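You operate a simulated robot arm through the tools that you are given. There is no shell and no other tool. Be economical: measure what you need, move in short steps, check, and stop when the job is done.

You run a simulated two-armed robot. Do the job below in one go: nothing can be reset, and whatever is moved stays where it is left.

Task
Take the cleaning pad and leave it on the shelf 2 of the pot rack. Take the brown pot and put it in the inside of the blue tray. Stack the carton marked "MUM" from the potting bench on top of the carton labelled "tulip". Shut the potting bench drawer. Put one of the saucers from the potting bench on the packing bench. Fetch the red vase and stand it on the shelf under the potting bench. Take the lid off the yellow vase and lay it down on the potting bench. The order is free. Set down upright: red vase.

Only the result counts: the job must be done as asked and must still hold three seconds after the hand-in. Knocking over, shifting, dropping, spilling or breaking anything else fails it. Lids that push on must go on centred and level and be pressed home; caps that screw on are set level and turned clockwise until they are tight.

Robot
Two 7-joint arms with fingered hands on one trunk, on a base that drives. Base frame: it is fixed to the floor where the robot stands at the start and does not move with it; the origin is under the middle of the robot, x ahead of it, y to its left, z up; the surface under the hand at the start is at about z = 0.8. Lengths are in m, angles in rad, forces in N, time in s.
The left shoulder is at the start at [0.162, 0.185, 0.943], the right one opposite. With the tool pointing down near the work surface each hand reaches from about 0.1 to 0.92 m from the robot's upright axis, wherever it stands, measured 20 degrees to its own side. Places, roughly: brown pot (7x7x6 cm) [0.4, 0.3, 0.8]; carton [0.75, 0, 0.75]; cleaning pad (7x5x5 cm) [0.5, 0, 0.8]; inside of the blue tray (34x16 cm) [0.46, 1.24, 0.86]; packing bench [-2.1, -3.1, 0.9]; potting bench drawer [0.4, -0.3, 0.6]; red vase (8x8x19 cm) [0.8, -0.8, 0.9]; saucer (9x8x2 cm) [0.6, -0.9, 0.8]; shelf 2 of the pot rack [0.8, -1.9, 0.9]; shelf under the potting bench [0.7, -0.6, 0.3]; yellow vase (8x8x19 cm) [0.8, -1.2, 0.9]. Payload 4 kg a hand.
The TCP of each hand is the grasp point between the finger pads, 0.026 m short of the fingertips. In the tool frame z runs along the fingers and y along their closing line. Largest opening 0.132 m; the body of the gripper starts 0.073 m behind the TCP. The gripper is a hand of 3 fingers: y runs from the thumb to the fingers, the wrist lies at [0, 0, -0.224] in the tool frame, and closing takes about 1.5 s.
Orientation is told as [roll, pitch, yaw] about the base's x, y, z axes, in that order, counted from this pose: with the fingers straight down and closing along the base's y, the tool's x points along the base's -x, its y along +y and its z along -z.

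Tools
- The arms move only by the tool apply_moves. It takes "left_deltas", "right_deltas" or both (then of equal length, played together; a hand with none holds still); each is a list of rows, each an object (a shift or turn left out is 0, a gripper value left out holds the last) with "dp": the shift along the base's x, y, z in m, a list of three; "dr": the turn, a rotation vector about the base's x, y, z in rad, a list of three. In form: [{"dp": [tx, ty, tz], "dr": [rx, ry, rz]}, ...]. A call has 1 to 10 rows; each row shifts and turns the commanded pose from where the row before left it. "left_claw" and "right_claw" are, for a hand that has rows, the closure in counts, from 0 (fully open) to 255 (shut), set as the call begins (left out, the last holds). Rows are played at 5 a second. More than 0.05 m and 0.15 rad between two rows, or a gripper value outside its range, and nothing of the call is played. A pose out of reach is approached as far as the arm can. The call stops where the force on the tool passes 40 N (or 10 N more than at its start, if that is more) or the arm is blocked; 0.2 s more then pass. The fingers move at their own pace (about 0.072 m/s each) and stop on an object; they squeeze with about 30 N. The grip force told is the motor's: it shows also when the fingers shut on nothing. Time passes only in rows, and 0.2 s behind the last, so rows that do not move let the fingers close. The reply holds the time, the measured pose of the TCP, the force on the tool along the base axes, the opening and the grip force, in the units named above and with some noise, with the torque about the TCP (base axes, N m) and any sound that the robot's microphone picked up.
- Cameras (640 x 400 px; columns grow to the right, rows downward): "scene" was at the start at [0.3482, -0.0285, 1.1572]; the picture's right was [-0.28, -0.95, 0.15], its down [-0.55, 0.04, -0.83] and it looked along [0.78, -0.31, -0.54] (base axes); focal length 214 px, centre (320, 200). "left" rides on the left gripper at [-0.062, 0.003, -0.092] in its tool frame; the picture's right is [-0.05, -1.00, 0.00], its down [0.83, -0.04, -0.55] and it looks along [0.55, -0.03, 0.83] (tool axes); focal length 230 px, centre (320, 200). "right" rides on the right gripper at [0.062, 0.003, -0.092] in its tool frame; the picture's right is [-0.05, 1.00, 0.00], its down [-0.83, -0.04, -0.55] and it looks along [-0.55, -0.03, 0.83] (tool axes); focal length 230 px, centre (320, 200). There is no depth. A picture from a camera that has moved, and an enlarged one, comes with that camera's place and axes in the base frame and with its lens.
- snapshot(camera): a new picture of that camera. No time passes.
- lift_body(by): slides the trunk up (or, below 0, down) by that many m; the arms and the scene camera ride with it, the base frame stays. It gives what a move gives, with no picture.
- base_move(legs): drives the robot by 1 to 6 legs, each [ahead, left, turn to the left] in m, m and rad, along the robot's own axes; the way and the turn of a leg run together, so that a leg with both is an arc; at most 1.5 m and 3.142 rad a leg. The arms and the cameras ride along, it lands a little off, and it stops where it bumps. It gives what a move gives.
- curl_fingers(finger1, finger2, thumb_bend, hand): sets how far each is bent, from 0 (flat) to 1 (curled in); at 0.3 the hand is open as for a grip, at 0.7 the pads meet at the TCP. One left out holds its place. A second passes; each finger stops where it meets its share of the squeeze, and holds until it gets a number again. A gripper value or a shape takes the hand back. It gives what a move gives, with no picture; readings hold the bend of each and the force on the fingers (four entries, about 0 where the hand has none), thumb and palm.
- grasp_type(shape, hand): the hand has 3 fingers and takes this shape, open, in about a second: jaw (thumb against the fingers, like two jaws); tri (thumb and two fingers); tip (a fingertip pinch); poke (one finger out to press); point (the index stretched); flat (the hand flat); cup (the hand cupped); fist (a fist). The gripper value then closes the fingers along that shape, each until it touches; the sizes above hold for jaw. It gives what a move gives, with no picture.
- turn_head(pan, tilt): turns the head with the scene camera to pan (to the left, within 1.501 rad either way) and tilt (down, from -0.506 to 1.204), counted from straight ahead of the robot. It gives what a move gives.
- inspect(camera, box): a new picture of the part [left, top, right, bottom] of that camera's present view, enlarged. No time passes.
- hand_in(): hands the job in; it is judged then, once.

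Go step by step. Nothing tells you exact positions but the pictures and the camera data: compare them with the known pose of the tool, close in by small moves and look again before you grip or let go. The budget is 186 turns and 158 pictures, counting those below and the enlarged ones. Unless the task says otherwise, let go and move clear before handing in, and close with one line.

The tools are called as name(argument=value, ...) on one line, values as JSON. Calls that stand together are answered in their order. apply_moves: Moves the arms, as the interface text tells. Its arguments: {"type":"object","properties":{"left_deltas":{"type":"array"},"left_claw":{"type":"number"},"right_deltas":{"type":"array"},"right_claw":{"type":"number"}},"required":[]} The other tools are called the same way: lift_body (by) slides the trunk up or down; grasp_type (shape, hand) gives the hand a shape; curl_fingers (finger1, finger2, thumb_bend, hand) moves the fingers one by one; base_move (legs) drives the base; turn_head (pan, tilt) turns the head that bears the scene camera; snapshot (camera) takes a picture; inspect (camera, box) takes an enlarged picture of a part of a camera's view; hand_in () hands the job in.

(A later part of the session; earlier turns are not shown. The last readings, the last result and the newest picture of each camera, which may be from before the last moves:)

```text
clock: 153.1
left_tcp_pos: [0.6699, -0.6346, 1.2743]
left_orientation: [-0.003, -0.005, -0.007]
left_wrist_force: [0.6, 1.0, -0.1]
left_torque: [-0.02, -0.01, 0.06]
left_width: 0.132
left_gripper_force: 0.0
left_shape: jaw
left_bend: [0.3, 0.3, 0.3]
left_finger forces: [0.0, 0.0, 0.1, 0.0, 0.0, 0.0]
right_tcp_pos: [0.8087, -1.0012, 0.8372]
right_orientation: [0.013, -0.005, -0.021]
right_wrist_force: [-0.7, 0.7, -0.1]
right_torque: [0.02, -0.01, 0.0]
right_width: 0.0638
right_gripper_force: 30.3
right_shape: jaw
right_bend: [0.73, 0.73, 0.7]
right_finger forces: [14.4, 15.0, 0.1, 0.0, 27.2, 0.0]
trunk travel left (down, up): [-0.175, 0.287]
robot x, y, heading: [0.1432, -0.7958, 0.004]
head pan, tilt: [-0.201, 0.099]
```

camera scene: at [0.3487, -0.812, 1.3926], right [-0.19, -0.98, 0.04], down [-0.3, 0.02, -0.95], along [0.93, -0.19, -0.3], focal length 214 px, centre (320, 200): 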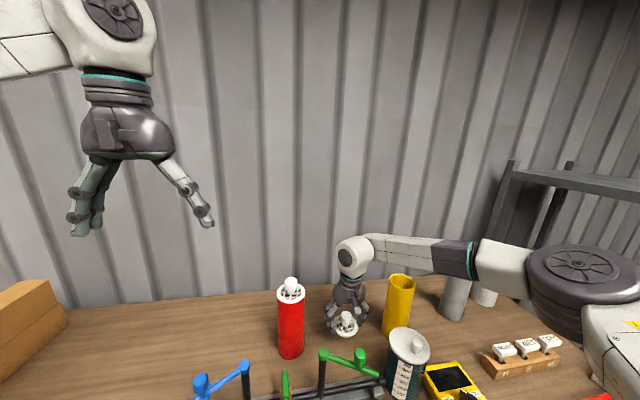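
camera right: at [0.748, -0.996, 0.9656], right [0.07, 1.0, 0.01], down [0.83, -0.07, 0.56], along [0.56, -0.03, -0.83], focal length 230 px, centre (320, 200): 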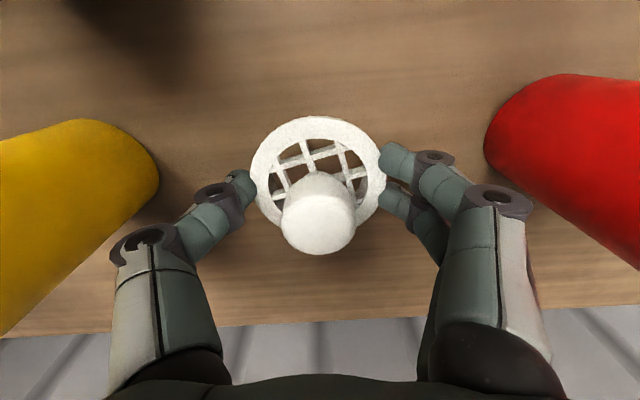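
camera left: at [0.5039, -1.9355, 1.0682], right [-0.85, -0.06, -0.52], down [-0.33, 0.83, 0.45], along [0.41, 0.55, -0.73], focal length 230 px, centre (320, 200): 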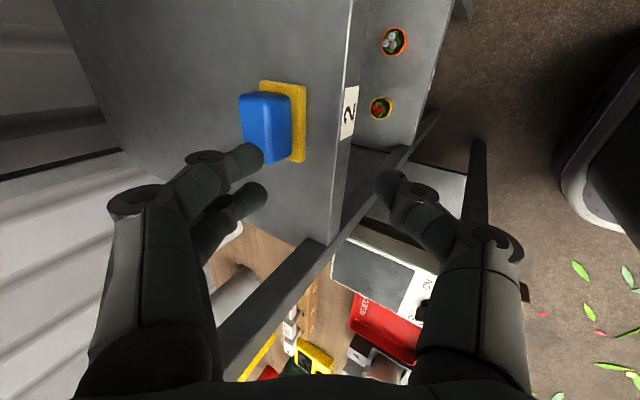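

apply_moves(right_deltas=[{"dp": [0, 0, -0.004]}, {"dp": [0, 0, -0.004]}, {"dp": [0, 0, -0.003]}, {"dp": [0, 0, -0.003]}, {"dp": [0, 0, 0]}])

snapshot(camera="right")

```text
clock: 154.2
left_tcp_pos: [0.6669, -0.6333, 1.2738]
left_orientation: [-0.006, -0.007, -0.006]
left_wrist_force: [0.6, -0.1, 0.5]
left_torque: [0.01, 0.01, -0.03]
left_width: 0.1317
left_gripper_force: 0.1
left_shape: jaw
left_bend: [0.3, 0.3, 0.3]
left_finger forces: [0.0, 0.0, 0.1, 0.2, 0.1, 0.0]
right_tcp_pos: [0.8057, -1.0033, 0.8268]
right_orientation: [0.014, -0.013, -0.021]
right_wrist_force: [7.3, 0.5, 17.5]
right_torque: [-0.47, -0.06, 0.16]
right_width: 0.063
right_gripper_force: 29.4
right_shape: jaw
right_bend: [0.73, 0.73, 0.71]
right_finger forces: [12.7, 14.6, 0.1, 0.1, 33.9, 0.0]
right hand out of reach, approached as far as the arm can: row 1, 3
trunk travel left (down, up): [-0.175, 0.287]
robot x, y, heading: [0.1396, -0.7933, 0.011]
head pan, tilt: [-0.201, 0.099]
```

```text
59 pictures are left
camera right: at [0.7431, -0.9996, 0.9181], right [0.07, 1.0, 0.02], down [0.82, -0.07, 0.56], along [0.56, -0.03, -0.83], focal length 230 px, centre (320, 200)
```

right: 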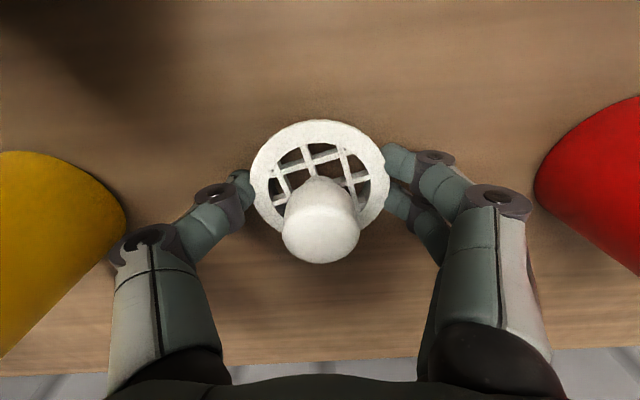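

Contact. I ease up a touch, open only as far as needed, and rise.

apply_moves(right_deltas=[{"dp": [0.002, 0.002, 0.003]}, {"dp": [0, 0, 0]}])

apply_moves(right_deltas=[{"dp": [0, 0, 0]}, {"dp": [0, 0, 0]}, {"dp": [0, 0, 0]}, {"dp": [0, 0, 0.02]}, {"dp": [0, 0, 0.03]}, {"dp": [0, 0, 0.04]}, {"dp": [0, 0, 0.04]}, {"dp": [0, 0, 0.04]}, {"dp": [0, 0, 0.04]}, {"dp": [0, 0, 0.04]}], right_claw=90)

snapshot(camera="right")

```text
clock: 154.8
left_tcp_pos: [0.6691, -0.6337, 1.2736]
left_orientation: [-0.004, -0.007, -0.008]
left_wrist_force: [-0.1, -0.2, 0.7]
left_torque: [0.0, -0.02, 0.0]
left_width: 0.1321
left_gripper_force: 0.1
left_shape: jaw
left_bend: [0.3, 0.3, 0.3]
left_finger forces: [0.0, 0.1, 0.0, 0.0, 0.0, 0.0]
right_tcp_pos: [0.805, -1.0029, 0.8259]
right_orientation: [0.012, -0.007, -0.022]
right_wrist_force: [0.8, 0.3, 6.8]
right_torque: [-0.17, -0.02, 0.04]
right_width: 0.0625
right_gripper_force: 30.2
right_shape: jaw
right_bend: [0.73, 0.73, 0.71]
right_finger forces: [13.9, 13.8, 0.0, 0.0, 28.7, 0.1]
trunk travel left (down, up): [-0.175, 0.287]
robot x, y, heading: [0.1406, -0.7934, -0.001]
head pan, tilt: [-0.201, 0.099]
```

```text
clock: 157.1
left_tcp_pos: [0.6699, -0.6336, 1.2741]
left_orientation: [-0.003, -0.006, -0.007]
left_wrist_force: [-0.6, 0.3, -0.6]
left_torque: [0.01, 0.0, 0.02]
left_width: 0.1319
left_gripper_force: 0.1
left_shape: jaw
left_bend: [0.3, 0.3, 0.3]
left_finger forces: [0.1, 0.0, 0.0, 0.0, 0.1, 0.0]
right_tcp_pos: [0.8081, -1.0011, 1.0787]
right_orientation: [0.012, -0.005, -0.021]
right_wrist_force: [-0.6, -0.9, -0.6]
right_torque: [0.0, -0.01, 0.02]
right_width: 0.0848
right_gripper_force: 0.2
right_shape: jaw
right_bend: [0.7, 0.7, 0.68]
right_finger forces: [0.1, 0.0, 0.0, 0.0, 0.0, 0.0]
trunk travel left (down, up): [-0.175, 0.287]
robot x, y, heading: [0.1435, -0.8001, 0.005]
head pan, tilt: [-0.201, 0.099]
```

```text
58 pictures are left
camera right: at [0.7458, -0.9967, 1.1688], right [0.07, 1.0, 0.01], down [0.83, -0.07, 0.56], along [0.56, -0.03, -0.83], focal length 230 px, centre (320, 200)
```

right: 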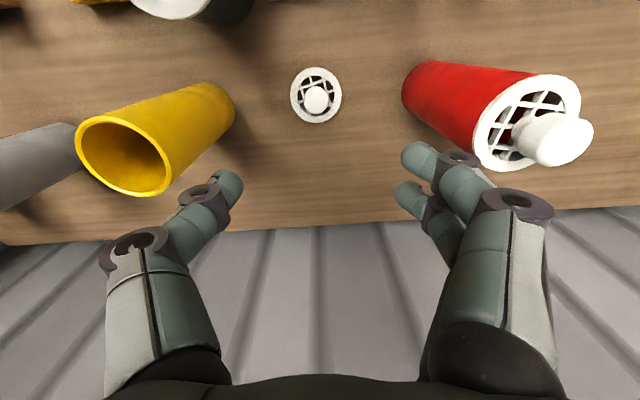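

The lid lies flat on the bench. For the red vase I'll use the left hand, tilted forward, gripping its body from the front; first I draw the right hand back and shift the base right.

apply_moves(right_deltas=[{"dp": [-0.04, 0, 0.02]}, {"dp": [-0.04, 0, 0.02]}, {"dp": [-0.04, 0, 0.02]}, {"dp": [-0.04, 0, 0.02]}, {"dp": [-0.04, 0, 0.02]}, {"dp": [-0.04, 0, 0.02]}, {"dp": [-0.04, 0, 0]}, {"dp": [-0.04, 0, 0]}], left_deltas=[{"dp": [-0.03, 0, 0]}, {"dp": [-0.03, 0, 0]}, {"dp": [-0.03, 0, 0], "dr": [0, -0.15, 0]}, {"dp": [0, 0, 0], "dr": [0, -0.15, 0]}, {"dp": [0, 0, 0], "dr": [0, -0.15, 0]}, {"dp": [0, 0, 0], "dr": [0, -0.15, 0]}, {"dp": [0, 0, 0], "dr": [0, -0.15, 0]}, {"dp": [0, 0, 0], "dr": [0, -0.15, 0]}])

base_move(legs=[[-0.06, -0.17, 0]])

turn_head(pan=0.1, tilt=0.25)

snapshot(camera="scene")

snapshot(camera="left")

```text
clock: 158.8
left_tcp_pos: [0.5762, -0.6345, 1.2763]
left_orientation: [0.004, -0.911, -0.009]
left_wrist_force: [-0.1, -0.8, 0.0]
left_torque: [0.02, -0.02, 0.0]
left_width: 0.1319
left_gripper_force: 0.1
left_shape: jaw
left_bend: [0.3, 0.3, 0.3]
left_finger forces: [0.1, 0.0, 0.1, 0.0, 0.1, 0.0]
right_tcp_pos: [0.4864, -1.0035, 1.1966]
right_orientation: [0.015, -0.007, -0.023]
right_wrist_force: [0.0, 0.5, -0.1]
right_torque: [0.01, -0.03, -0.02]
right_width: 0.0848
right_gripper_force: 0.1
right_shape: jaw
right_bend: [0.7, 0.7, 0.68]
right_finger forces: [0.0, 0.1, 0.0, 0.0, 0.1, 0.0]
trunk travel left (down, up): [-0.175, 0.287]
robot x, y, heading: [0.148, -0.7956, 0.004]
head pan, tilt: [-0.201, 0.099]
```

```text
clock: 160.4
left_tcp_pos: [0.5206, -0.8076, 1.2737]
left_orientation: [0.003, -0.907, -0.011]
left_wrist_force: [-0.5, -0.3, 0.7]
left_torque: [0.01, 0.01, 0.01]
left_width: 0.1321
left_gripper_force: 0.1
left_shape: jaw
left_bend: [0.3, 0.3, 0.3]
left_finger forces: [0.0, 0.1, 0.0, 0.1, 0.0, 0.1]
right_tcp_pos: [0.4303, -1.1769, 1.1966]
right_orientation: [0.01, -0.005, -0.025]
right_wrist_force: [-0.2, -0.5, -0.6]
right_torque: [-0.01, -0.01, -0.04]
right_width: 0.0851
right_gripper_force: 0.2
right_shape: jaw
right_bend: [0.7, 0.7, 0.68]
right_finger forces: [0.0, 0.0, 0.0, 0.0, 0.0, 0.0]
trunk travel left (down, up): [-0.175, 0.287]
robot x, y, heading: [0.0856, -0.9673, -0.0]
head pan, tilt: [-0.201, 0.099]
```

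```text
clock: 161.2
left_tcp_pos: [0.5209, -0.8064, 1.2738]
left_orientation: [0.003, -0.907, -0.013]
left_wrist_force: [-0.2, 0.3, -0.1]
left_torque: [0.0, -0.01, -0.03]
left_width: 0.1319
left_gripper_force: 0.0
left_shape: jaw
left_bend: [0.3, 0.3, 0.3]
left_finger forces: [0.1, 0.0, 0.1, 0.0, 0.1, 0.0]
right_tcp_pos: [0.4301, -1.1779, 1.1961]
right_orientation: [0.012, -0.005, -0.023]
right_wrist_force: [0.8, -0.3, 0.3]
right_torque: [0.01, -0.03, 0.01]
right_width: 0.085
right_gripper_force: 0.0
right_shape: jaw
right_bend: [0.7, 0.7, 0.68]
right_finger forces: [0.0, 0.1, 0.0, 0.0, 0.0, 0.0]
trunk travel left (down, up): [-0.175, 0.287]
robot x, y, heading: [0.0861, -0.9675, 0.004]
head pan, tilt: [0.099, 0.25]
```

```text
57 pictures are left
camera scene: at [0.2893, -0.958, 1.3784], right [0.1, -0.99, -0.02], down [-0.44, -0.03, -0.9], along [0.89, 0.1, -0.44], focal length 214 px, centre (320, 200)
```

scene: 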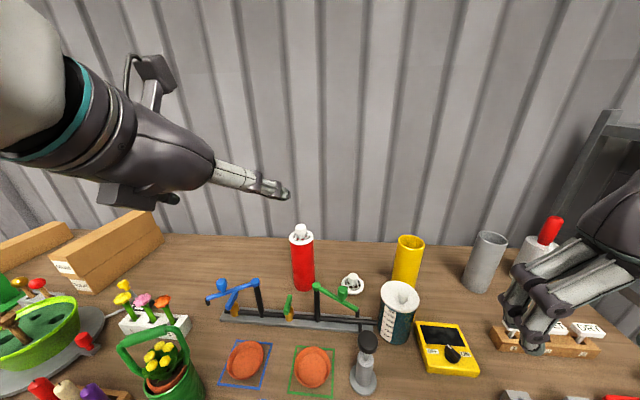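

```text
56 pictures are left
camera left: at [0.4865, -0.8037, 1.3805], right [0.02, -1.0, 0.04], down [-0.95, -0.03, -0.31], along [0.31, -0.03, -0.95], focal length 230 px, centre (320, 200)
```

left: 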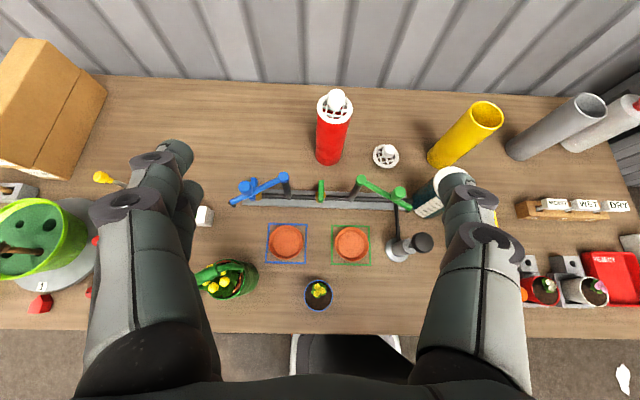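

The red vase's axis is at (0.802, -0.845). The rail's posts stand before it up to z≈0.94, so I tilt the left hand more, turn it slightly, and approach just above them.

apply_moves(left_deltas=[{"dp": [0.02, -0.002, -0.036], "dr": [0, -0.1, 0]}, {"dp": [0.02, -0.002, -0.036], "dr": [0, -0.1, 0]}, {"dp": [0.02, -0.002, -0.036], "dr": [0, -0.1, 0]}, {"dp": [0.02, -0.002, -0.036], "dr": [0, 0, -0.08]}, {"dp": [0.02, -0.002, -0.036], "dr": [0, 0, -0.08]}, {"dp": [0.02, -0.002, -0.036]}, {"dp": [0.02, -0.002, -0.036]}, {"dp": [0, 0, 0]}])

snapshot(camera="left")

snapshot(camera="scene")

```text
clock: 163.0
left_tcp_pos: [0.6635, -0.8229, 1.0217]
left_orientation: [0.015, -1.205, -0.182]
left_wrist_force: [0.5, -0.4, 0.4]
left_torque: [-0.03, 0.01, -0.02]
left_width: 0.1318
left_gripper_force: 0.0
left_shape: jaw
left_bend: [0.3, 0.3, 0.3]
left_finger forces: [0.0, 0.0, 0.0, 0.1, 0.0, 0.0]
right_tcp_pos: [0.4286, -1.1773, 1.1968]
right_orientation: [0.014, -0.007, -0.023]
right_wrist_force: [0.7, -0.2, -0.4]
right_torque: [-0.02, -0.01, -0.01]
right_width: 0.0853
right_gripper_force: 0.1
right_shape: jaw
right_bend: [0.7, 0.7, 0.68]
right_finger forces: [0.0, 0.0, 0.0, 0.1, 0.0, 0.0]
trunk travel left (down, up): [-0.175, 0.287]
robot x, y, heading: [0.0828, -0.9678, 0.008]
head pan, tilt: [0.099, 0.25]
```

```text
55 pictures are left
camera left: at [0.6013, -0.8085, 1.1138], right [-0.15, -0.99, 0.04], down [-0.81, 0.1, -0.58], along [0.57, -0.12, -0.81], focal length 230 px, centre (320, 200)
```

left: 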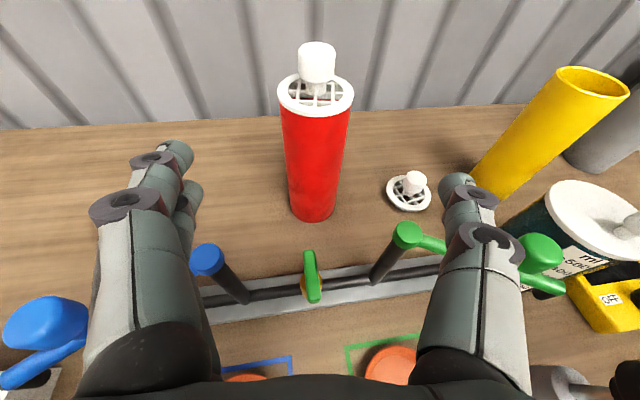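

```text
54 pictures are left
camera scene: at [0.2887, -0.9582, 1.3785], right [0.1, -0.99, -0.02], down [-0.44, -0.03, -0.9], along [0.89, 0.1, -0.44], focal length 214 px, centre (320, 200)
```

scene: 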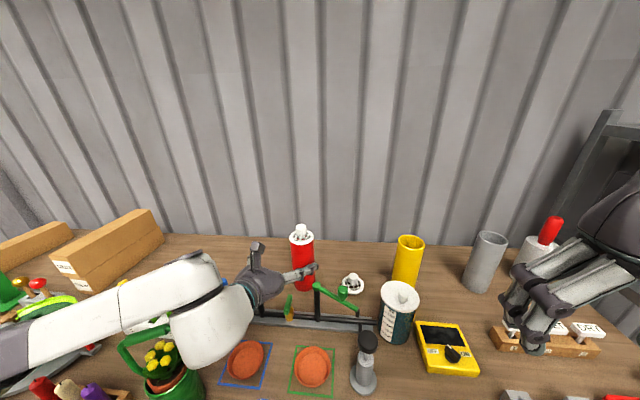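

The forearm passes near the green watering pot, so I check that clearance before going on.

inspect(camera="scene", box=[60, 230, 330, 400])

```text
2.35 times, centred on (195, 315) of scene
camera zoom: at [0.2887, -0.9582, 1.3785], right [0.1, -0.99, -0.02], down [-0.44, -0.03, -0.9], along [0.89, 0.1, -0.44], focal length 505 px, centre (614, -71)
```

zoom: 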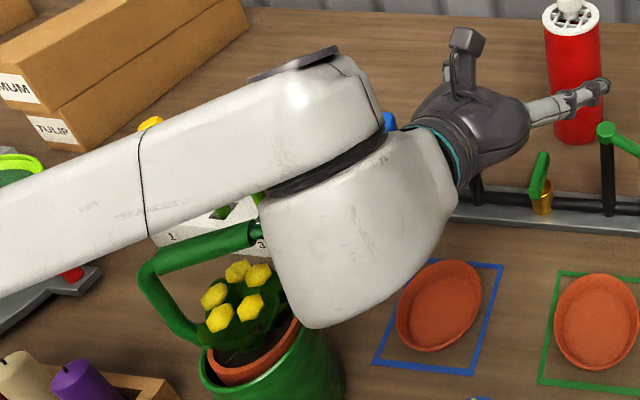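

The watering pot's handle reaches z≈1.02 right under the forearm, too close. I raise the hand and move the base right, so the arm comes in from that side.

apply_moves(left_deltas=[{"dp": [0, 0, 0.04]}, {"dp": [0, 0, 0.04]}, {"dp": [-0.02, 0, 0.04]}, {"dp": [-0.02, 0, 0.04]}, {"dp": [0, 0, 0]}])

base_move(legs=[[0, -0.27, 0]])

apply_moves(left_deltas=[{"dp": [0, 0.04, 0]}, {"dp": [0, 0.04, 0]}, {"dp": [0, 0.04, 0]}, {"dp": [0, 0.04, 0]}, {"dp": [0.01, 0.04, 0]}, {"dp": [0.02, 0.04, 0]}, {"dp": [0.02, 0.03, -0.02]}, {"dp": [0, 0, -0.04]}, {"dp": [0, 0, -0.04]}, {"dp": [0, 0, 0]}])

snapshot(camera="scene")

snapshot(camera="left")

```text
clock: 164.2
left_tcp_pos: [0.621, -0.8219, 1.1813]
left_orientation: [0.012, -1.205, -0.179]
left_wrist_force: [-0.1, 0.8, -0.5]
left_torque: [-0.02, 0.0, -0.04]
left_width: 0.132
left_gripper_force: 0.0
left_shape: jaw
left_bend: [0.3, 0.3, 0.3]
left_finger forces: [0.1, 0.0, 0.0, 0.0, 0.1, 0.0]
right_tcp_pos: [0.4283, -1.177, 1.1961]
right_orientation: [0.013, -0.003, -0.023]
right_wrist_force: [-0.4, 0.1, 0.0]
right_torque: [-0.04, -0.02, 0.01]
right_width: 0.0853
right_gripper_force: 0.1
right_shape: jaw
right_bend: [0.7, 0.7, 0.68]
right_finger forces: [0.0, 0.0, 0.0, 0.0, 0.0, 0.0]
trunk travel left (down, up): [-0.175, 0.287]
robot x, y, heading: [0.0797, -0.9687, 0.006]
head pan, tilt: [0.099, 0.25]
```

```text
clock: 166.1
left_tcp_pos: [0.6231, -1.0867, 1.181]
left_orientation: [0.014, -1.208, -0.176]
left_wrist_force: [-0.3, 0.2, 0.5]
left_torque: [-0.01, -0.02, 0.03]
left_width: 0.1319
left_gripper_force: 0.0
left_shape: jaw
left_bend: [0.3, 0.3, 0.3]
left_finger forces: [0.0, 0.0, 0.1, 0.1, 0.1, 0.0]
right_tcp_pos: [0.4327, -1.4425, 1.1955]
right_orientation: [0.012, -0.005, -0.016]
right_wrist_force: [-0.4, -0.4, 0.1]
right_torque: [0.01, 0.0, -0.01]
right_width: 0.0851
right_gripper_force: 0.1
right_shape: jaw
right_bend: [0.7, 0.7, 0.68]
right_finger forces: [0.0, 0.0, 0.0, 0.0, 0.0, 0.0]
trunk travel left (down, up): [-0.175, 0.287]
robot x, y, heading: [0.0874, -1.2371, 0.005]
head pan, tilt: [0.099, 0.25]
```

```text
clock: 168.3
left_tcp_pos: [0.6718, -0.8168, 1.0829]
left_orientation: [0.015, -1.206, -0.174]
left_wrist_force: [0.6, -0.5, -0.2]
left_torque: [0.0, -0.01, 0.02]
left_width: 0.132
left_gripper_force: 0.1
left_shape: jaw
left_bend: [0.3, 0.3, 0.3]
left_finger forces: [0.1, 0.1, 0.0, 0.0, 0.0, 0.0]
right_tcp_pos: [0.4311, -1.4417, 1.1957]
right_orientation: [0.013, -0.005, -0.018]
right_wrist_force: [-0.3, 0.0, 0.7]
right_torque: [-0.01, -0.01, 0.01]
right_width: 0.085
right_gripper_force: 0.1
right_shape: jaw
right_bend: [0.7, 0.7, 0.68]
right_finger forces: [0.1, 0.1, 0.0, 0.0, 0.0, 0.1]
trunk travel left (down, up): [-0.175, 0.287]
robot x, y, heading: [0.0872, -1.2369, 0.003]
head pan, tilt: [0.099, 0.25]
```

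```text
52 pictures are left
camera scene: at [0.2907, -1.224, 1.3784], right [0.11, -0.99, -0.02], down [-0.44, -0.03, -0.9], along [0.89, 0.1, -0.44], focal length 214 px, centre (320, 200)
```

scene: 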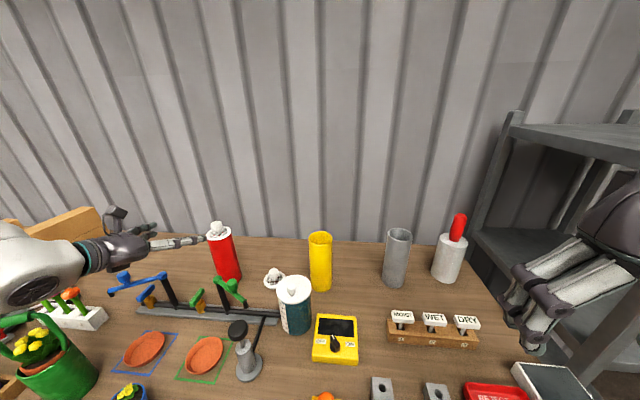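

```text
51 pictures are left
camera left: at [0.6101, -0.8042, 1.1736], right [-0.14, -0.99, 0.04], down [-0.81, 0.09, -0.58], along [0.57, -0.12, -0.81], focal length 230 px, centre (320, 200)
```

left: 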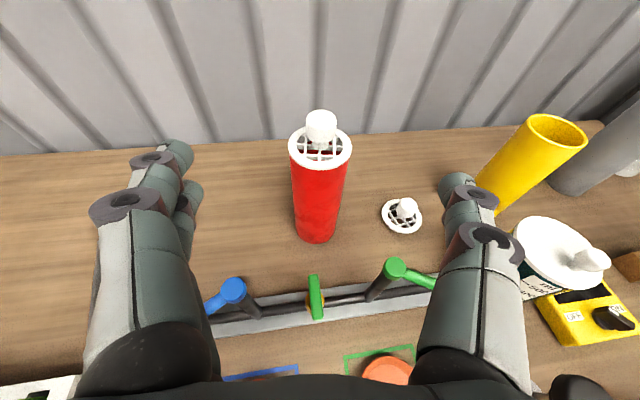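

The arm is still folded with the wrist over the pot's handle. I back the base so the arm reaches in stretched out, clear of the watering pot.

apply_moves(left_deltas=[{"dp": [0, -0.02, 0.04]}, {"dp": [0, -0.02, 0.04]}, {"dp": [0, -0.02, 0.03]}])

base_move(legs=[[-0.24, 0, 0]])

apply_moves(left_deltas=[{"dp": [0.04, 0.007, 0]}, {"dp": [0.04, 0.007, 0]}, {"dp": [0.04, 0.007, -0.02]}, {"dp": [0.04, 0.007, -0.02]}, {"dp": [0.03, 0.007, -0.03]}, {"dp": [0.03, 0.007, -0.03]}, {"dp": [0.01, 0.006, -0.03]}, {"dp": [0, 0, 0]}])

snapshot(camera="scene")

snapshot(camera="left")

```text
clock: 169.1
left_tcp_pos: [0.6729, -0.8769, 1.1909]
left_orientation: [0.012, -1.204, -0.175]
left_wrist_force: [0.1, -0.5, 1.2]
left_torque: [-0.01, 0.03, 0.03]
left_width: 0.1322
left_gripper_force: 0.0
left_shape: jaw
left_bend: [0.3, 0.3, 0.3]
left_finger forces: [0.0, 0.0, 0.0, 0.0, 0.0, 0.0]
right_tcp_pos: [0.4343, -1.4417, 1.1959]
right_orientation: [0.013, -0.005, -0.017]
right_wrist_force: [0.2, 0.3, 0.1]
right_torque: [0.01, 0.05, 0.02]
right_width: 0.0854
right_gripper_force: 0.1
right_shape: jaw
right_bend: [0.7, 0.7, 0.68]
right_finger forces: [0.1, 0.0, 0.0, 0.0, 0.0, 0.1]
trunk travel left (down, up): [-0.175, 0.287]
robot x, y, heading: [0.0874, -1.2341, 0.008]
head pan, tilt: [0.099, 0.25]
```

```text
clock: 170.8
left_tcp_pos: [0.4319, -0.8788, 1.1907]
left_orientation: [0.011, -1.205, -0.176]
left_wrist_force: [0.4, 0.0, 0.0]
left_torque: [0.0, 0.01, -0.03]
left_width: 0.1321
left_gripper_force: 0.1
left_shape: jaw
left_bend: [0.3, 0.3, 0.3]
left_finger forces: [0.0, 0.0, 0.0, 0.0, 0.1, 0.1]
right_tcp_pos: [0.1912, -1.4452, 1.1965]
right_orientation: [0.012, -0.003, -0.021]
right_wrist_force: [-0.1, -0.6, -0.2]
right_torque: [-0.03, -0.02, -0.01]
right_width: 0.0852
right_gripper_force: 0.1
right_shape: jaw
right_bend: [0.7, 0.7, 0.68]
right_finger forces: [0.1, 0.0, 0.1, 0.0, 0.0, 0.0]
trunk travel left (down, up): [-0.175, 0.287]
robot x, y, heading: [-0.1557, -1.2388, 0.008]
head pan, tilt: [0.099, 0.25]
```

```text
clock: 172.7
left_tcp_pos: [0.6615, -0.8325, 1.062]
left_orientation: [0.015, -1.206, -0.178]
left_wrist_force: [0.2, -0.2, 0.3]
left_torque: [-0.01, 0.0, 0.04]
left_width: 0.1319
left_gripper_force: 0.1
left_shape: jaw
left_bend: [0.3, 0.3, 0.3]
left_finger forces: [0.1, 0.0, 0.0, 0.0, 0.1, 0.0]
right_tcp_pos: [0.1914, -1.4447, 1.1965]
right_orientation: [0.013, -0.005, -0.02]
right_wrist_force: [0.0, 0.8, 0.3]
right_torque: [-0.03, 0.0, 0.0]
right_width: 0.0851
right_gripper_force: 0.0
right_shape: jaw
right_bend: [0.7, 0.7, 0.68]
right_finger forces: [0.0, 0.0, 0.0, 0.0, 0.1, 0.1]
trunk travel left (down, up): [-0.175, 0.287]
robot x, y, heading: [-0.1518, -1.2388, 0.006]
head pan, tilt: [0.099, 0.25]
```

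```text
50 pictures are left
camera scene: at [0.0502, -1.2266, 1.3785], right [0.1, -0.99, -0.02], down [-0.44, -0.03, -0.9], along [0.89, 0.1, -0.44], focal length 214 px, centre (320, 200)
```

scene: 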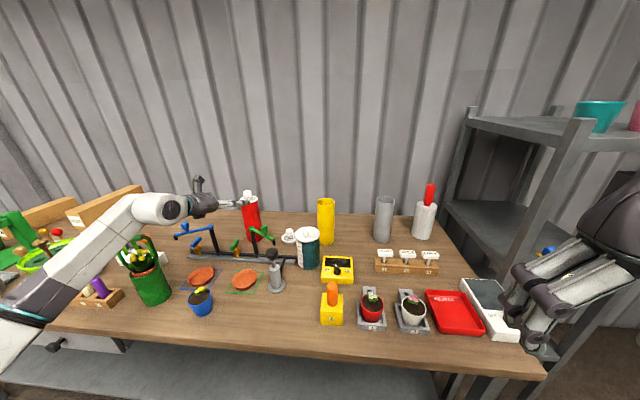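

```text
49 pictures are left
camera left: at [0.5991, -0.8184, 1.1526], right [-0.14, -0.99, 0.04], down [-0.81, 0.09, -0.58], along [0.57, -0.12, -0.81], focal length 230 px, centre (320, 200)
```

left: 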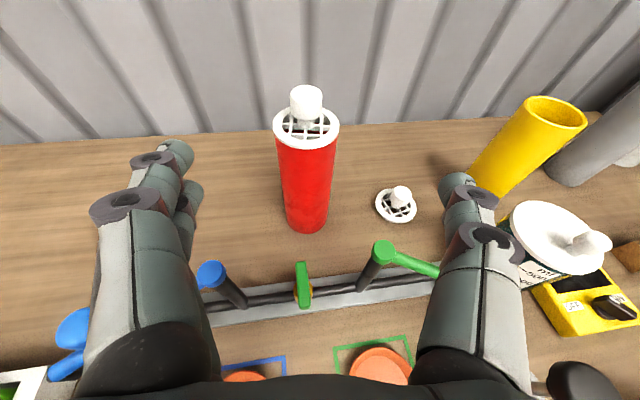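

The stretched arm is now clear of the watering pot. I line up with the vase (0.80, -0.842) and move in above the posts.

apply_moves(left_deltas=[{"dp": [0.01, 0.008, -0.03]}, {"dp": [0.01, 0.006, -0.03]}, {"dp": [0.01, -0.002, -0.017]}, {"dp": [0.025, -0.004, -0.01]}, {"dp": [0.025, -0.004, -0.01]}, {"dp": [0, 0, 0]}])

snapshot(camera="left")

inspect(camera="scene", box=[60, 150, 340, 325])

```text
clock: 174.1
left_tcp_pos: [0.7422, -0.8269, 0.9646]
left_orientation: [0.012, -1.205, -0.174]
left_wrist_force: [-0.7, 0.8, 0.1]
left_torque: [-0.01, -0.02, 0.01]
left_width: 0.1319
left_gripper_force: 0.1
left_shape: jaw
left_bend: [0.3, 0.3, 0.3]
left_finger forces: [0.1, 0.0, 0.0, 0.0, 0.1, 0.1]
right_tcp_pos: [0.1915, -1.4437, 1.1971]
right_orientation: [0.011, -0.007, -0.018]
right_wrist_force: [0.0, -0.4, 0.1]
right_torque: [-0.01, -0.03, 0.01]
right_width: 0.0848
right_gripper_force: 0.0
right_shape: jaw
right_bend: [0.7, 0.7, 0.68]
right_finger forces: [0.0, 0.0, 0.1, 0.1, 0.1, 0.0]
trunk travel left (down, up): [-0.175, 0.287]
robot x, y, heading: [-0.1512, -1.2342, 0.005]
head pan, tilt: [0.099, 0.25]
```

```text
48 pictures are left
camera left: at [0.6799, -0.8145, 1.0558], right [-0.14, -0.99, 0.04], down [-0.81, 0.09, -0.58], along [0.57, -0.12, -0.81], focal length 230 px, centre (320, 200)
```

left: 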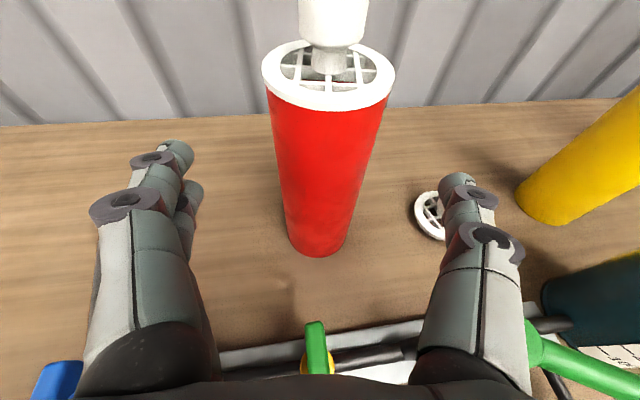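

```text
2.29 times, centred on (200, 238) of scene
camera zoom: at [0.0499, -1.2258, 1.3785], right [0.1, -0.99, -0.02], down [-0.44, -0.03, -0.9], along [0.89, 0.1, -0.44], focal length 490 px, centre (594, 114)
```

zoom: 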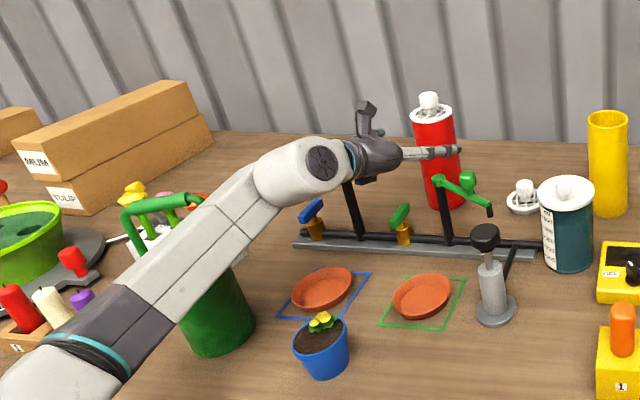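

The vase is centred between the fingers and the arm clears everything. I move in the last 6 cm.

apply_moves(left_deltas=[{"dp": [0.015, -0.003, -0.008]}, {"dp": [0.015, -0.003, -0.008]}, {"dp": [0.015, -0.003, -0.007]}, {"dp": [0.012, -0.002, -0.006]}, {"dp": [0, 0, 0]}])

snapshot(camera="left")

inspect(camera="scene", box=[130, 170, 330, 300])

```text
clock: 175.2
left_tcp_pos: [0.7986, -0.8376, 0.9372]
left_orientation: [0.013, -1.204, -0.175]
left_wrist_force: [-0.5, 0.0, 0.0]
left_torque: [-0.01, 0.04, -0.01]
left_width: 0.132
left_gripper_force: 0.0
left_shape: jaw
left_bend: [0.3, 0.3, 0.3]
left_finger forces: [0.0, 0.0, 0.0, 0.1, 0.1, 0.0]
right_tcp_pos: [0.1921, -1.4447, 1.196]
right_orientation: [0.013, -0.004, -0.02]
right_wrist_force: [0.1, -0.1, -0.2]
right_torque: [-0.02, -0.01, 0.03]
right_width: 0.0848
right_gripper_force: 0.1
right_shape: jaw
right_bend: [0.7, 0.7, 0.68]
right_finger forces: [0.1, 0.0, 0.1, 0.0, 0.0, 0.0]
trunk travel left (down, up): [-0.175, 0.287]
robot x, y, heading: [-0.1524, -1.2352, 0.005]
head pan, tilt: [0.099, 0.25]
```

```text
46 pictures are left
camera left: at [0.7367, -0.8241, 1.0274], right [-0.14, -0.99, 0.04], down [-0.81, 0.09, -0.58], along [0.57, -0.12, -0.81], focal length 230 px, centre (320, 200)
```

left: 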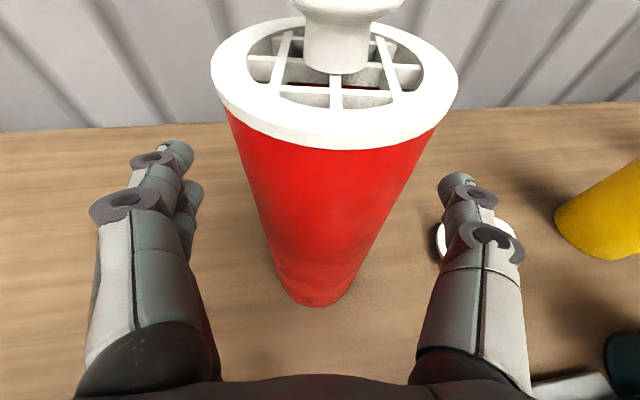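

```text
3.08 times, centred on (230, 235) of scene
camera zoom: at [0.0503, -1.2257, 1.3784], right [0.1, -0.99, -0.02], down [-0.44, -0.03, -0.9], along [0.89, 0.1, -0.44], focal length 660 px, centre (597, 92)
```

zoom: 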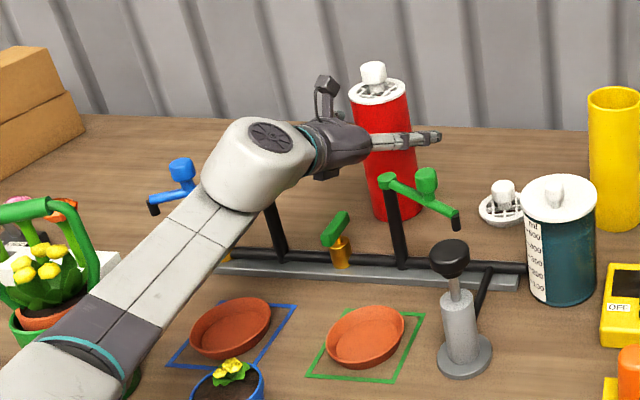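

The fingers straddle the red body below the lid. I shift 5 mm and close.

apply_moves(left_deltas=[{"dp": [0.001, -0.005, 0]}, {"dp": [0, 0, 0]}])

apply_moves(left_deltas=[{"dp": [0, 0, 0]}, {"dp": [0, 0, 0]}, {"dp": [0, 0, 0]}, {"dp": [0, 0, 0]}, {"dp": [0, 0, 0]}, {"dp": [0, 0, 0]}, {"dp": [0, 0, 0]}], left_claw=255)

snapshot(camera="left")

```text
clock: 175.8
left_tcp_pos: [0.7999, -0.842, 0.936]
left_orientation: [0.011, -1.207, -0.178]
left_wrist_force: [0.3, -0.4, 0.3]
left_torque: [-0.02, 0.01, 0.01]
left_width: 0.1322
left_gripper_force: 0.1
left_shape: jaw
left_bend: [0.3, 0.3, 0.3]
left_finger forces: [0.0, 0.0, 0.0, 0.0, 0.1, 0.0]
right_tcp_pos: [0.1911, -1.4453, 1.1971]
right_orientation: [0.012, -0.005, -0.02]
right_wrist_force: [-0.6, 0.1, 0.0]
right_torque: [0.01, -0.01, 0.03]
right_width: 0.0851
right_gripper_force: 0.2
right_shape: jaw
right_bend: [0.7, 0.7, 0.68]
right_finger forces: [0.0, 0.0, 0.0, 0.0, 0.0, 0.1]
trunk travel left (down, up): [-0.175, 0.287]
robot x, y, heading: [-0.1536, -1.2374, 0.005]
head pan, tilt: [0.099, 0.25]
```

```text
clock: 177.4
left_tcp_pos: [0.8002, -0.8424, 0.936]
left_orientation: [0.011, -1.204, -0.177]
left_wrist_force: [1.3, -0.5, -0.6]
left_torque: [0.01, -0.01, 0.01]
left_width: 0.064
left_gripper_force: 30.3
left_shape: jaw
left_bend: [0.73, 0.72, 0.73]
left_finger forces: [13.7, 13.8, 0.0, 0.0, 26.9, 0.0]
right_tcp_pos: [0.1918, -1.4447, 1.1961]
right_orientation: [0.01, -0.005, -0.018]
right_wrist_force: [-0.3, 0.5, -0.6]
right_torque: [0.0, -0.02, 0.05]
right_width: 0.0853
right_gripper_force: 0.0
right_shape: jaw
right_bend: [0.7, 0.7, 0.68]
right_finger forces: [0.1, 0.0, 0.0, 0.0, 0.0, 0.0]
trunk travel left (down, up): [-0.175, 0.287]
robot x, y, heading: [-0.1529, -1.2409, 0.006]
head pan, tilt: [0.099, 0.25]
```

```text
44 pictures are left
camera left: at [0.7381, -0.8297, 1.0271], right [-0.14, -0.99, 0.04], down [-0.81, 0.09, -0.58], along [0.57, -0.12, -0.82], focal length 230 px, centre (320, 200)
```

left: 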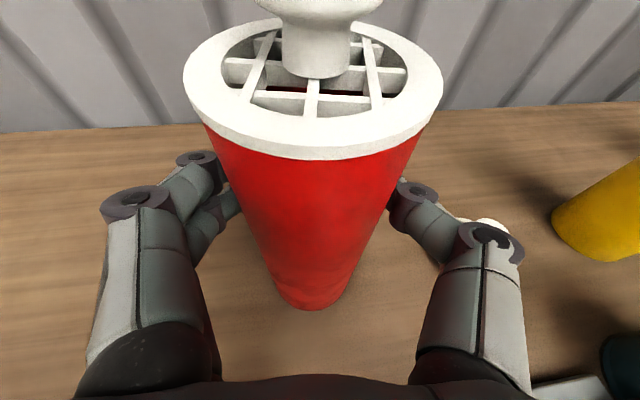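

The vase is firmly gripped. I lift it with the trunk so the arm keeps its shape, then back away from the bench.

lift_body(by=0.2)

snapshot(camera="scene")

```text
clock: 179.6
left_tcp_pos: [0.7717, -0.844, 1.28]
left_orientation: [0.136, -1.349, -0.294]
left_wrist_force: [0.8, 0.0, -3.5]
left_torque: [0.02, 0.06, -0.01]
left_width: 0.0638
left_gripper_force: 29.8
left_shape: jaw
left_bend: [0.73, 0.72, 0.73]
left_finger forces: [14.0, 13.7, 0.0, 0.0, 26.5, 0.0]
right_tcp_pos: [0.1928, -1.445, 1.3963]
right_orientation: [0.012, -0.007, -0.02]
right_wrist_force: [0.8, -0.1, 0.4]
right_torque: [-0.01, -0.01, 0.0]
right_width: 0.0851
right_gripper_force: 0.1
right_shape: jaw
right_bend: [0.7, 0.7, 0.68]
right_finger forces: [0.0, 0.1, 0.0, 0.0, 0.1, 0.0]
trunk travel left (down, up): [-0.375, 0.087]
robot x, y, heading: [-0.1522, -1.24, 0.006]
head pan, tilt: [0.099, 0.25]
```

```text
43 pictures are left
camera scene: at [-0.0586, -1.2266, 1.6119], right [0.11, -0.99, 0.0], down [-0.27, -0.03, -0.96], along [0.96, 0.1, -0.27], focal length 214 px, centre (320, 200)
```

scene: 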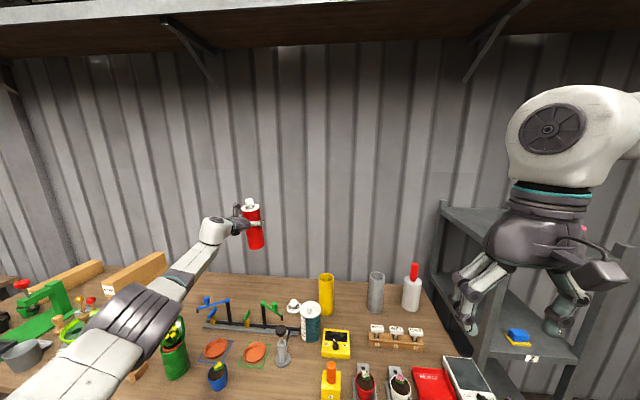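

The vase is up and clear. I back away, then lower the trunk fully.

base_move(legs=[[-0.55, 0, 0]])

lift_body(by=-0.37)

turn_head(pan=0.4, tilt=0.3)

snapshot(camera="scene")

```text
clock: 182.8
left_tcp_pos: [0.2184, -0.8442, 1.2791]
left_orientation: [0.134, -1.35, -0.286]
left_wrist_force: [1.1, 0.1, -3.4]
left_torque: [0.01, 0.01, 0.03]
left_width: 0.0643
left_gripper_force: 30.1
left_shape: jaw
left_bend: [0.73, 0.72, 0.73]
left_finger forces: [14.0, 13.5, 0.0, 0.0, 26.5, 0.1]
right_tcp_pos: [-0.3578, -1.4487, 1.3963]
right_orientation: [0.012, -0.005, -0.014]
right_wrist_force: [-0.2, -0.4, 0.2]
right_torque: [-0.03, 0.0, -0.02]
right_width: 0.0851
right_gripper_force: 0.1
right_shape: jaw
right_bend: [0.7, 0.7, 0.68]
right_finger forces: [0.0, 0.0, 0.1, 0.1, 0.0, 0.1]
trunk travel left (down, up): [-0.375, 0.087]
robot x, y, heading: [-0.707, -1.2407, 0.011]
head pan, tilt: [0.099, 0.25]
```

```text
clock: 186.4
left_tcp_pos: [0.2153, -0.8454, 0.9115]
left_orientation: [0.137, -1.351, -0.292]
left_wrist_force: [-0.2, -0.2, -3.5]
left_torque: [-0.01, 0.03, 0.02]
left_width: 0.0639
left_gripper_force: 30.1
left_shape: jaw
left_bend: [0.73, 0.72, 0.73]
left_finger forces: [13.8, 13.5, 0.0, 0.0, 26.1, 0.1]
right_tcp_pos: [-0.3607, -1.4492, 1.0273]
right_orientation: [0.013, -0.006, -0.013]
right_wrist_force: [0.1, -0.5, -0.4]
right_torque: [0.04, 0.01, 0.01]
right_width: 0.0851
right_gripper_force: 0.1
right_shape: jaw
right_bend: [0.7, 0.7, 0.68]
right_finger forces: [0.0, 0.0, 0.0, 0.0, 0.0, 0.0]
trunk travel left (down, up): [-0.005, 0.457]
robot x, y, heading: [-0.7062, -1.2461, 0.015]
head pan, tilt: [0.099, 0.25]
```

```text
clock: 187.2
left_tcp_pos: [0.216, -0.8457, 0.9097]
left_orientation: [0.136, -1.35, -0.289]
left_wrist_force: [0.4, -0.7, -3.1]
left_torque: [0.01, 0.05, 0.03]
left_width: 0.0641
left_gripper_force: 30.2
left_shape: jaw
left_bend: [0.73, 0.72, 0.73]
left_finger forces: [13.7, 13.5, 0.0, 0.0, 26.3, 0.0]
right_tcp_pos: [-0.3598, -1.4489, 1.0263]
right_orientation: [0.012, -0.005, -0.013]
right_wrist_force: [-0.4, -0.2, 0.7]
right_torque: [-0.03, 0.02, 0.03]
right_width: 0.0849
right_gripper_force: 0.0
right_shape: jaw
right_bend: [0.7, 0.7, 0.68]
right_finger forces: [0.0, 0.0, 0.1, 0.0, 0.0, 0.0]
trunk travel left (down, up): [-0.005, 0.457]
robot x, y, heading: [-0.7044, -1.2422, 0.012]
head pan, tilt: [0.4, 0.3]
```

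```text
42 pictures are left
camera scene: at [-0.3473, -1.2016, 1.1061], right [0.35, -0.92, -0.2], down [-0.71, -0.12, -0.69], along [0.61, 0.38, -0.7], focal length 214 px, centre (320, 200)
```

scene: 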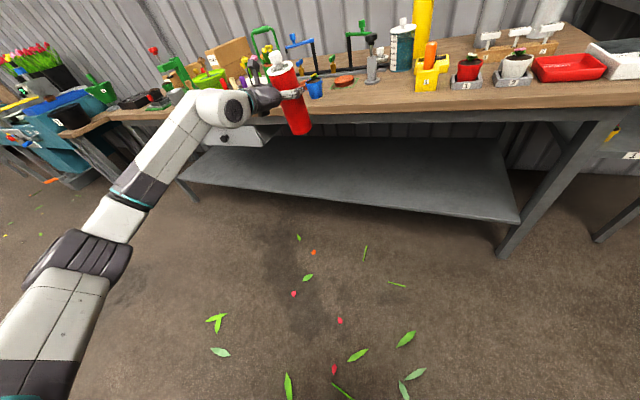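

Compared with the grip pose the hand has only pitched by 0.15 rad, so I turn that back and lower the vase in front of the bench.

apply_moves(left_deltas=[{"dp": [-0.03, 0, -0.02], "dr": [0, 0.075, 0]}, {"dp": [-0.03, 0, -0.03], "dr": [0, 0.075, 0]}, {"dp": [-0.025, 0, -0.04]}, {"dp": [-0.025, 0, -0.04]}, {"dp": [-0.025, 0, -0.04]}, {"dp": [-0.02, 0, -0.045]}, {"dp": [-0.02, 0, -0.045]}, {"dp": [-0.02, 0, -0.045]}, {"dp": [0, 0, -0.045]}, {"dp": [0, 0, -0.045]}])

turn_head(pan=0.45, tilt=0.45)

snapshot(camera="scene")

```text
clock: 189.4
left_tcp_pos: [0.0214, -0.8459, 0.5159]
left_orientation: [0.017, -1.203, -0.172]
left_wrist_force: [0.3, 0.1, -3.0]
left_torque: [-0.02, 0.03, 0.01]
left_width: 0.0637
left_gripper_force: 29.5
left_shape: jaw
left_bend: [0.73, 0.72, 0.73]
left_finger forces: [13.2, 14.1, 0.1, 0.0, 26.3, 0.0]
right_tcp_pos: [-0.3592, -1.4474, 1.0259]
right_orientation: [0.012, -0.003, -0.013]
right_wrist_force: [0.3, 0.3, 0.0]
right_torque: [-0.01, 0.01, 0.0]
right_width: 0.0848
right_gripper_force: 0.0
right_shape: jaw
right_bend: [0.7, 0.7, 0.68]
right_finger forces: [0.0, 0.1, 0.1, 0.1, 0.0, 0.0]
trunk travel left (down, up): [-0.005, 0.457]
robot x, y, heading: [-0.7099, -1.243, 0.014]
head pan, tilt: [0.4, 0.3]
```

```text
clock: 190.1
left_tcp_pos: [0.0208, -0.8467, 0.5149]
left_orientation: [0.016, -1.202, -0.175]
left_wrist_force: [0.4, 0.7, -2.1]
left_torque: [-0.01, 0.03, -0.03]
left_width: 0.0637
left_gripper_force: 29.8
left_shape: jaw
left_bend: [0.73, 0.72, 0.73]
left_finger forces: [13.3, 14.0, 0.0, 0.1, 26.2, 0.0]
right_tcp_pos: [-0.3601, -1.4486, 1.0263]
right_orientation: [0.013, -0.004, -0.015]
right_wrist_force: [-0.2, 0.2, -0.6]
right_torque: [0.01, -0.01, -0.03]
right_width: 0.0851
right_gripper_force: 0.0
right_shape: jaw
right_bend: [0.7, 0.7, 0.68]
right_finger forces: [0.1, 0.1, 0.0, 0.0, 0.1, 0.1]
trunk travel left (down, up): [-0.005, 0.457]
robot x, y, heading: [-0.7028, -1.2458, 0.009]
head pan, tilt: [0.45, 0.45]
```

```text
41 pictures are left
camera scene: at [-0.3575, -1.198, 1.0958], right [0.39, -0.9, -0.22], down [-0.79, -0.2, -0.58], along [0.48, 0.4, -0.78], focal length 214 px, centre (320, 200)
```

scene: 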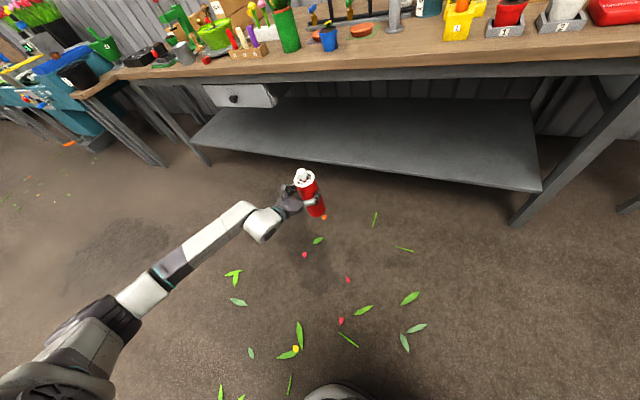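

The vase hangs upright at a good height (bottom ≈0.38). I zoom on the drawer in passing, then drive the vase in under the bench above the shelf.

inspect(camera="scene", box=[160, 40, 380, 180])

base_move(legs=[[0.35, 0, 0]])

turn_head(pan=0.7, tilt=0.7)

snapshot(camera="scene")

snapshot(camera="left")

```text
2.86 times, centred on (270, 110) of scene
camera zoom: at [-0.3575, -1.198, 1.0958], right [0.39, -0.9, -0.22], down [-0.79, -0.2, -0.58], along [0.48, 0.4, -0.78], focal length 613 px, centre (463, 457)
```

zoom: 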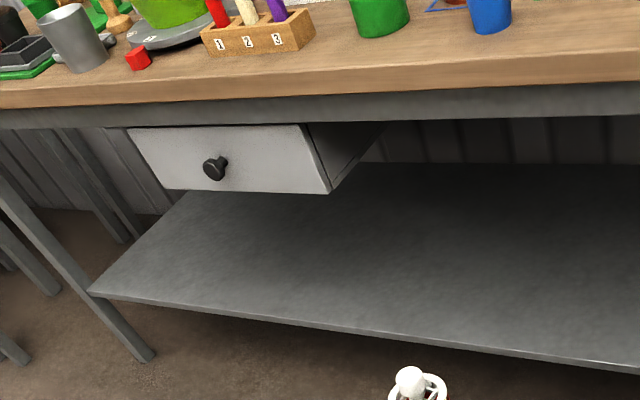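

```text
clock: 192.4
left_tcp_pos: [0.3739, -0.8407, 0.5136]
left_orientation: [0.017, -1.203, -0.17]
left_wrist_force: [0.3, 0.4, -2.9]
left_torque: [0.0, 0.05, -0.01]
left_width: 0.0637
left_gripper_force: 30.0
left_shape: jaw
left_bend: [0.73, 0.72, 0.73]
left_finger forces: [13.4, 14.0, 0.1, 0.0, 26.1, 0.0]
right_tcp_pos: [-0.0072, -1.4449, 1.0257]
right_orientation: [0.012, -0.003, -0.015]
right_wrist_force: [0.3, 0.9, 0.1]
right_torque: [0.0, 0.01, -0.04]
right_width: 0.085
right_gripper_force: 0.1
right_shape: jaw
right_bend: [0.7, 0.7, 0.68]
right_finger forces: [0.0, 0.0, 0.0, 0.0, 0.1, 0.1]
trunk travel left (down, up): [-0.005, 0.457]
robot x, y, heading: [-0.3567, -1.2385, 0.012]
head pan, tilt: [0.45, 0.45]
```

```text
clock: 193.1
left_tcp_pos: [0.3731, -0.8412, 0.5166]
left_orientation: [0.017, -1.201, -0.175]
left_wrist_force: [0.2, -0.1, -3.2]
left_torque: [-0.01, -0.01, 0.01]
left_width: 0.0635
left_gripper_force: 29.9
left_shape: jaw
left_bend: [0.73, 0.72, 0.73]
left_finger forces: [13.3, 13.8, 0.0, 0.0, 26.1, 0.0]
right_tcp_pos: [-0.0066, -1.4436, 1.026]
right_orientation: [0.012, -0.005, -0.014]
right_wrist_force: [0.4, 0.5, 0.3]
right_torque: [0.0, 0.02, 0.02]
right_width: 0.0849
right_gripper_force: 0.1
right_shape: jaw
right_bend: [0.7, 0.7, 0.68]
right_finger forces: [0.0, 0.1, 0.0, 0.1, 0.0, 0.0]
trunk travel left (down, up): [-0.005, 0.457]
robot x, y, heading: [-0.3509, -1.2387, 0.014]
head pan, tilt: [0.7, 0.7]
```

```text
39 pictures are left
camera scene: at [-0.0314, -1.1788, 1.0856], right [0.57, -0.76, -0.32], down [-0.81, -0.43, -0.41], along [0.18, 0.49, -0.85], focal length 214 px, centre (320, 200)
```

scene: 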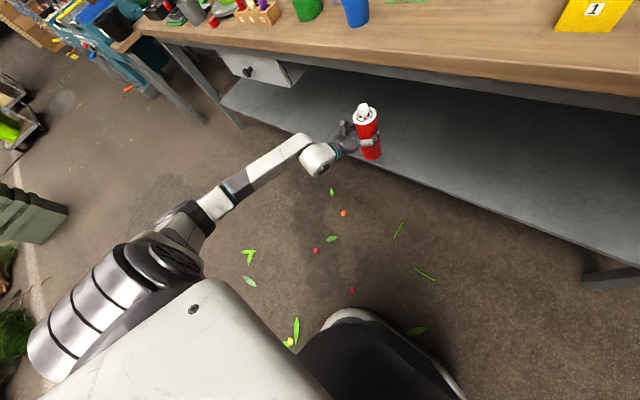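

```text
38 pictures are left
camera left: at [0.3111, -0.8277, 0.607], right [-0.14, -0.99, 0.04], down [-0.81, 0.09, -0.58], along [0.57, -0.11, -0.82], focal length 230 px, centre (320, 200)
```

left: 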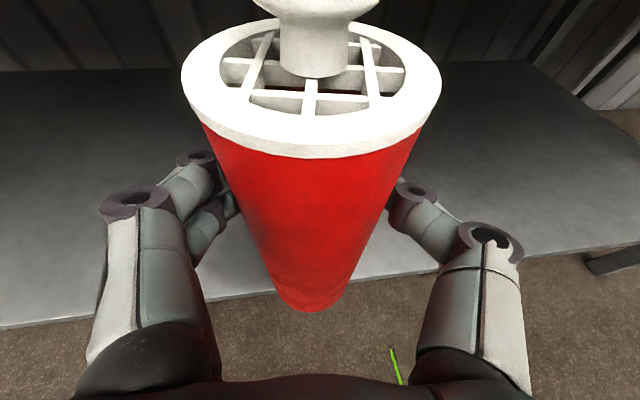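

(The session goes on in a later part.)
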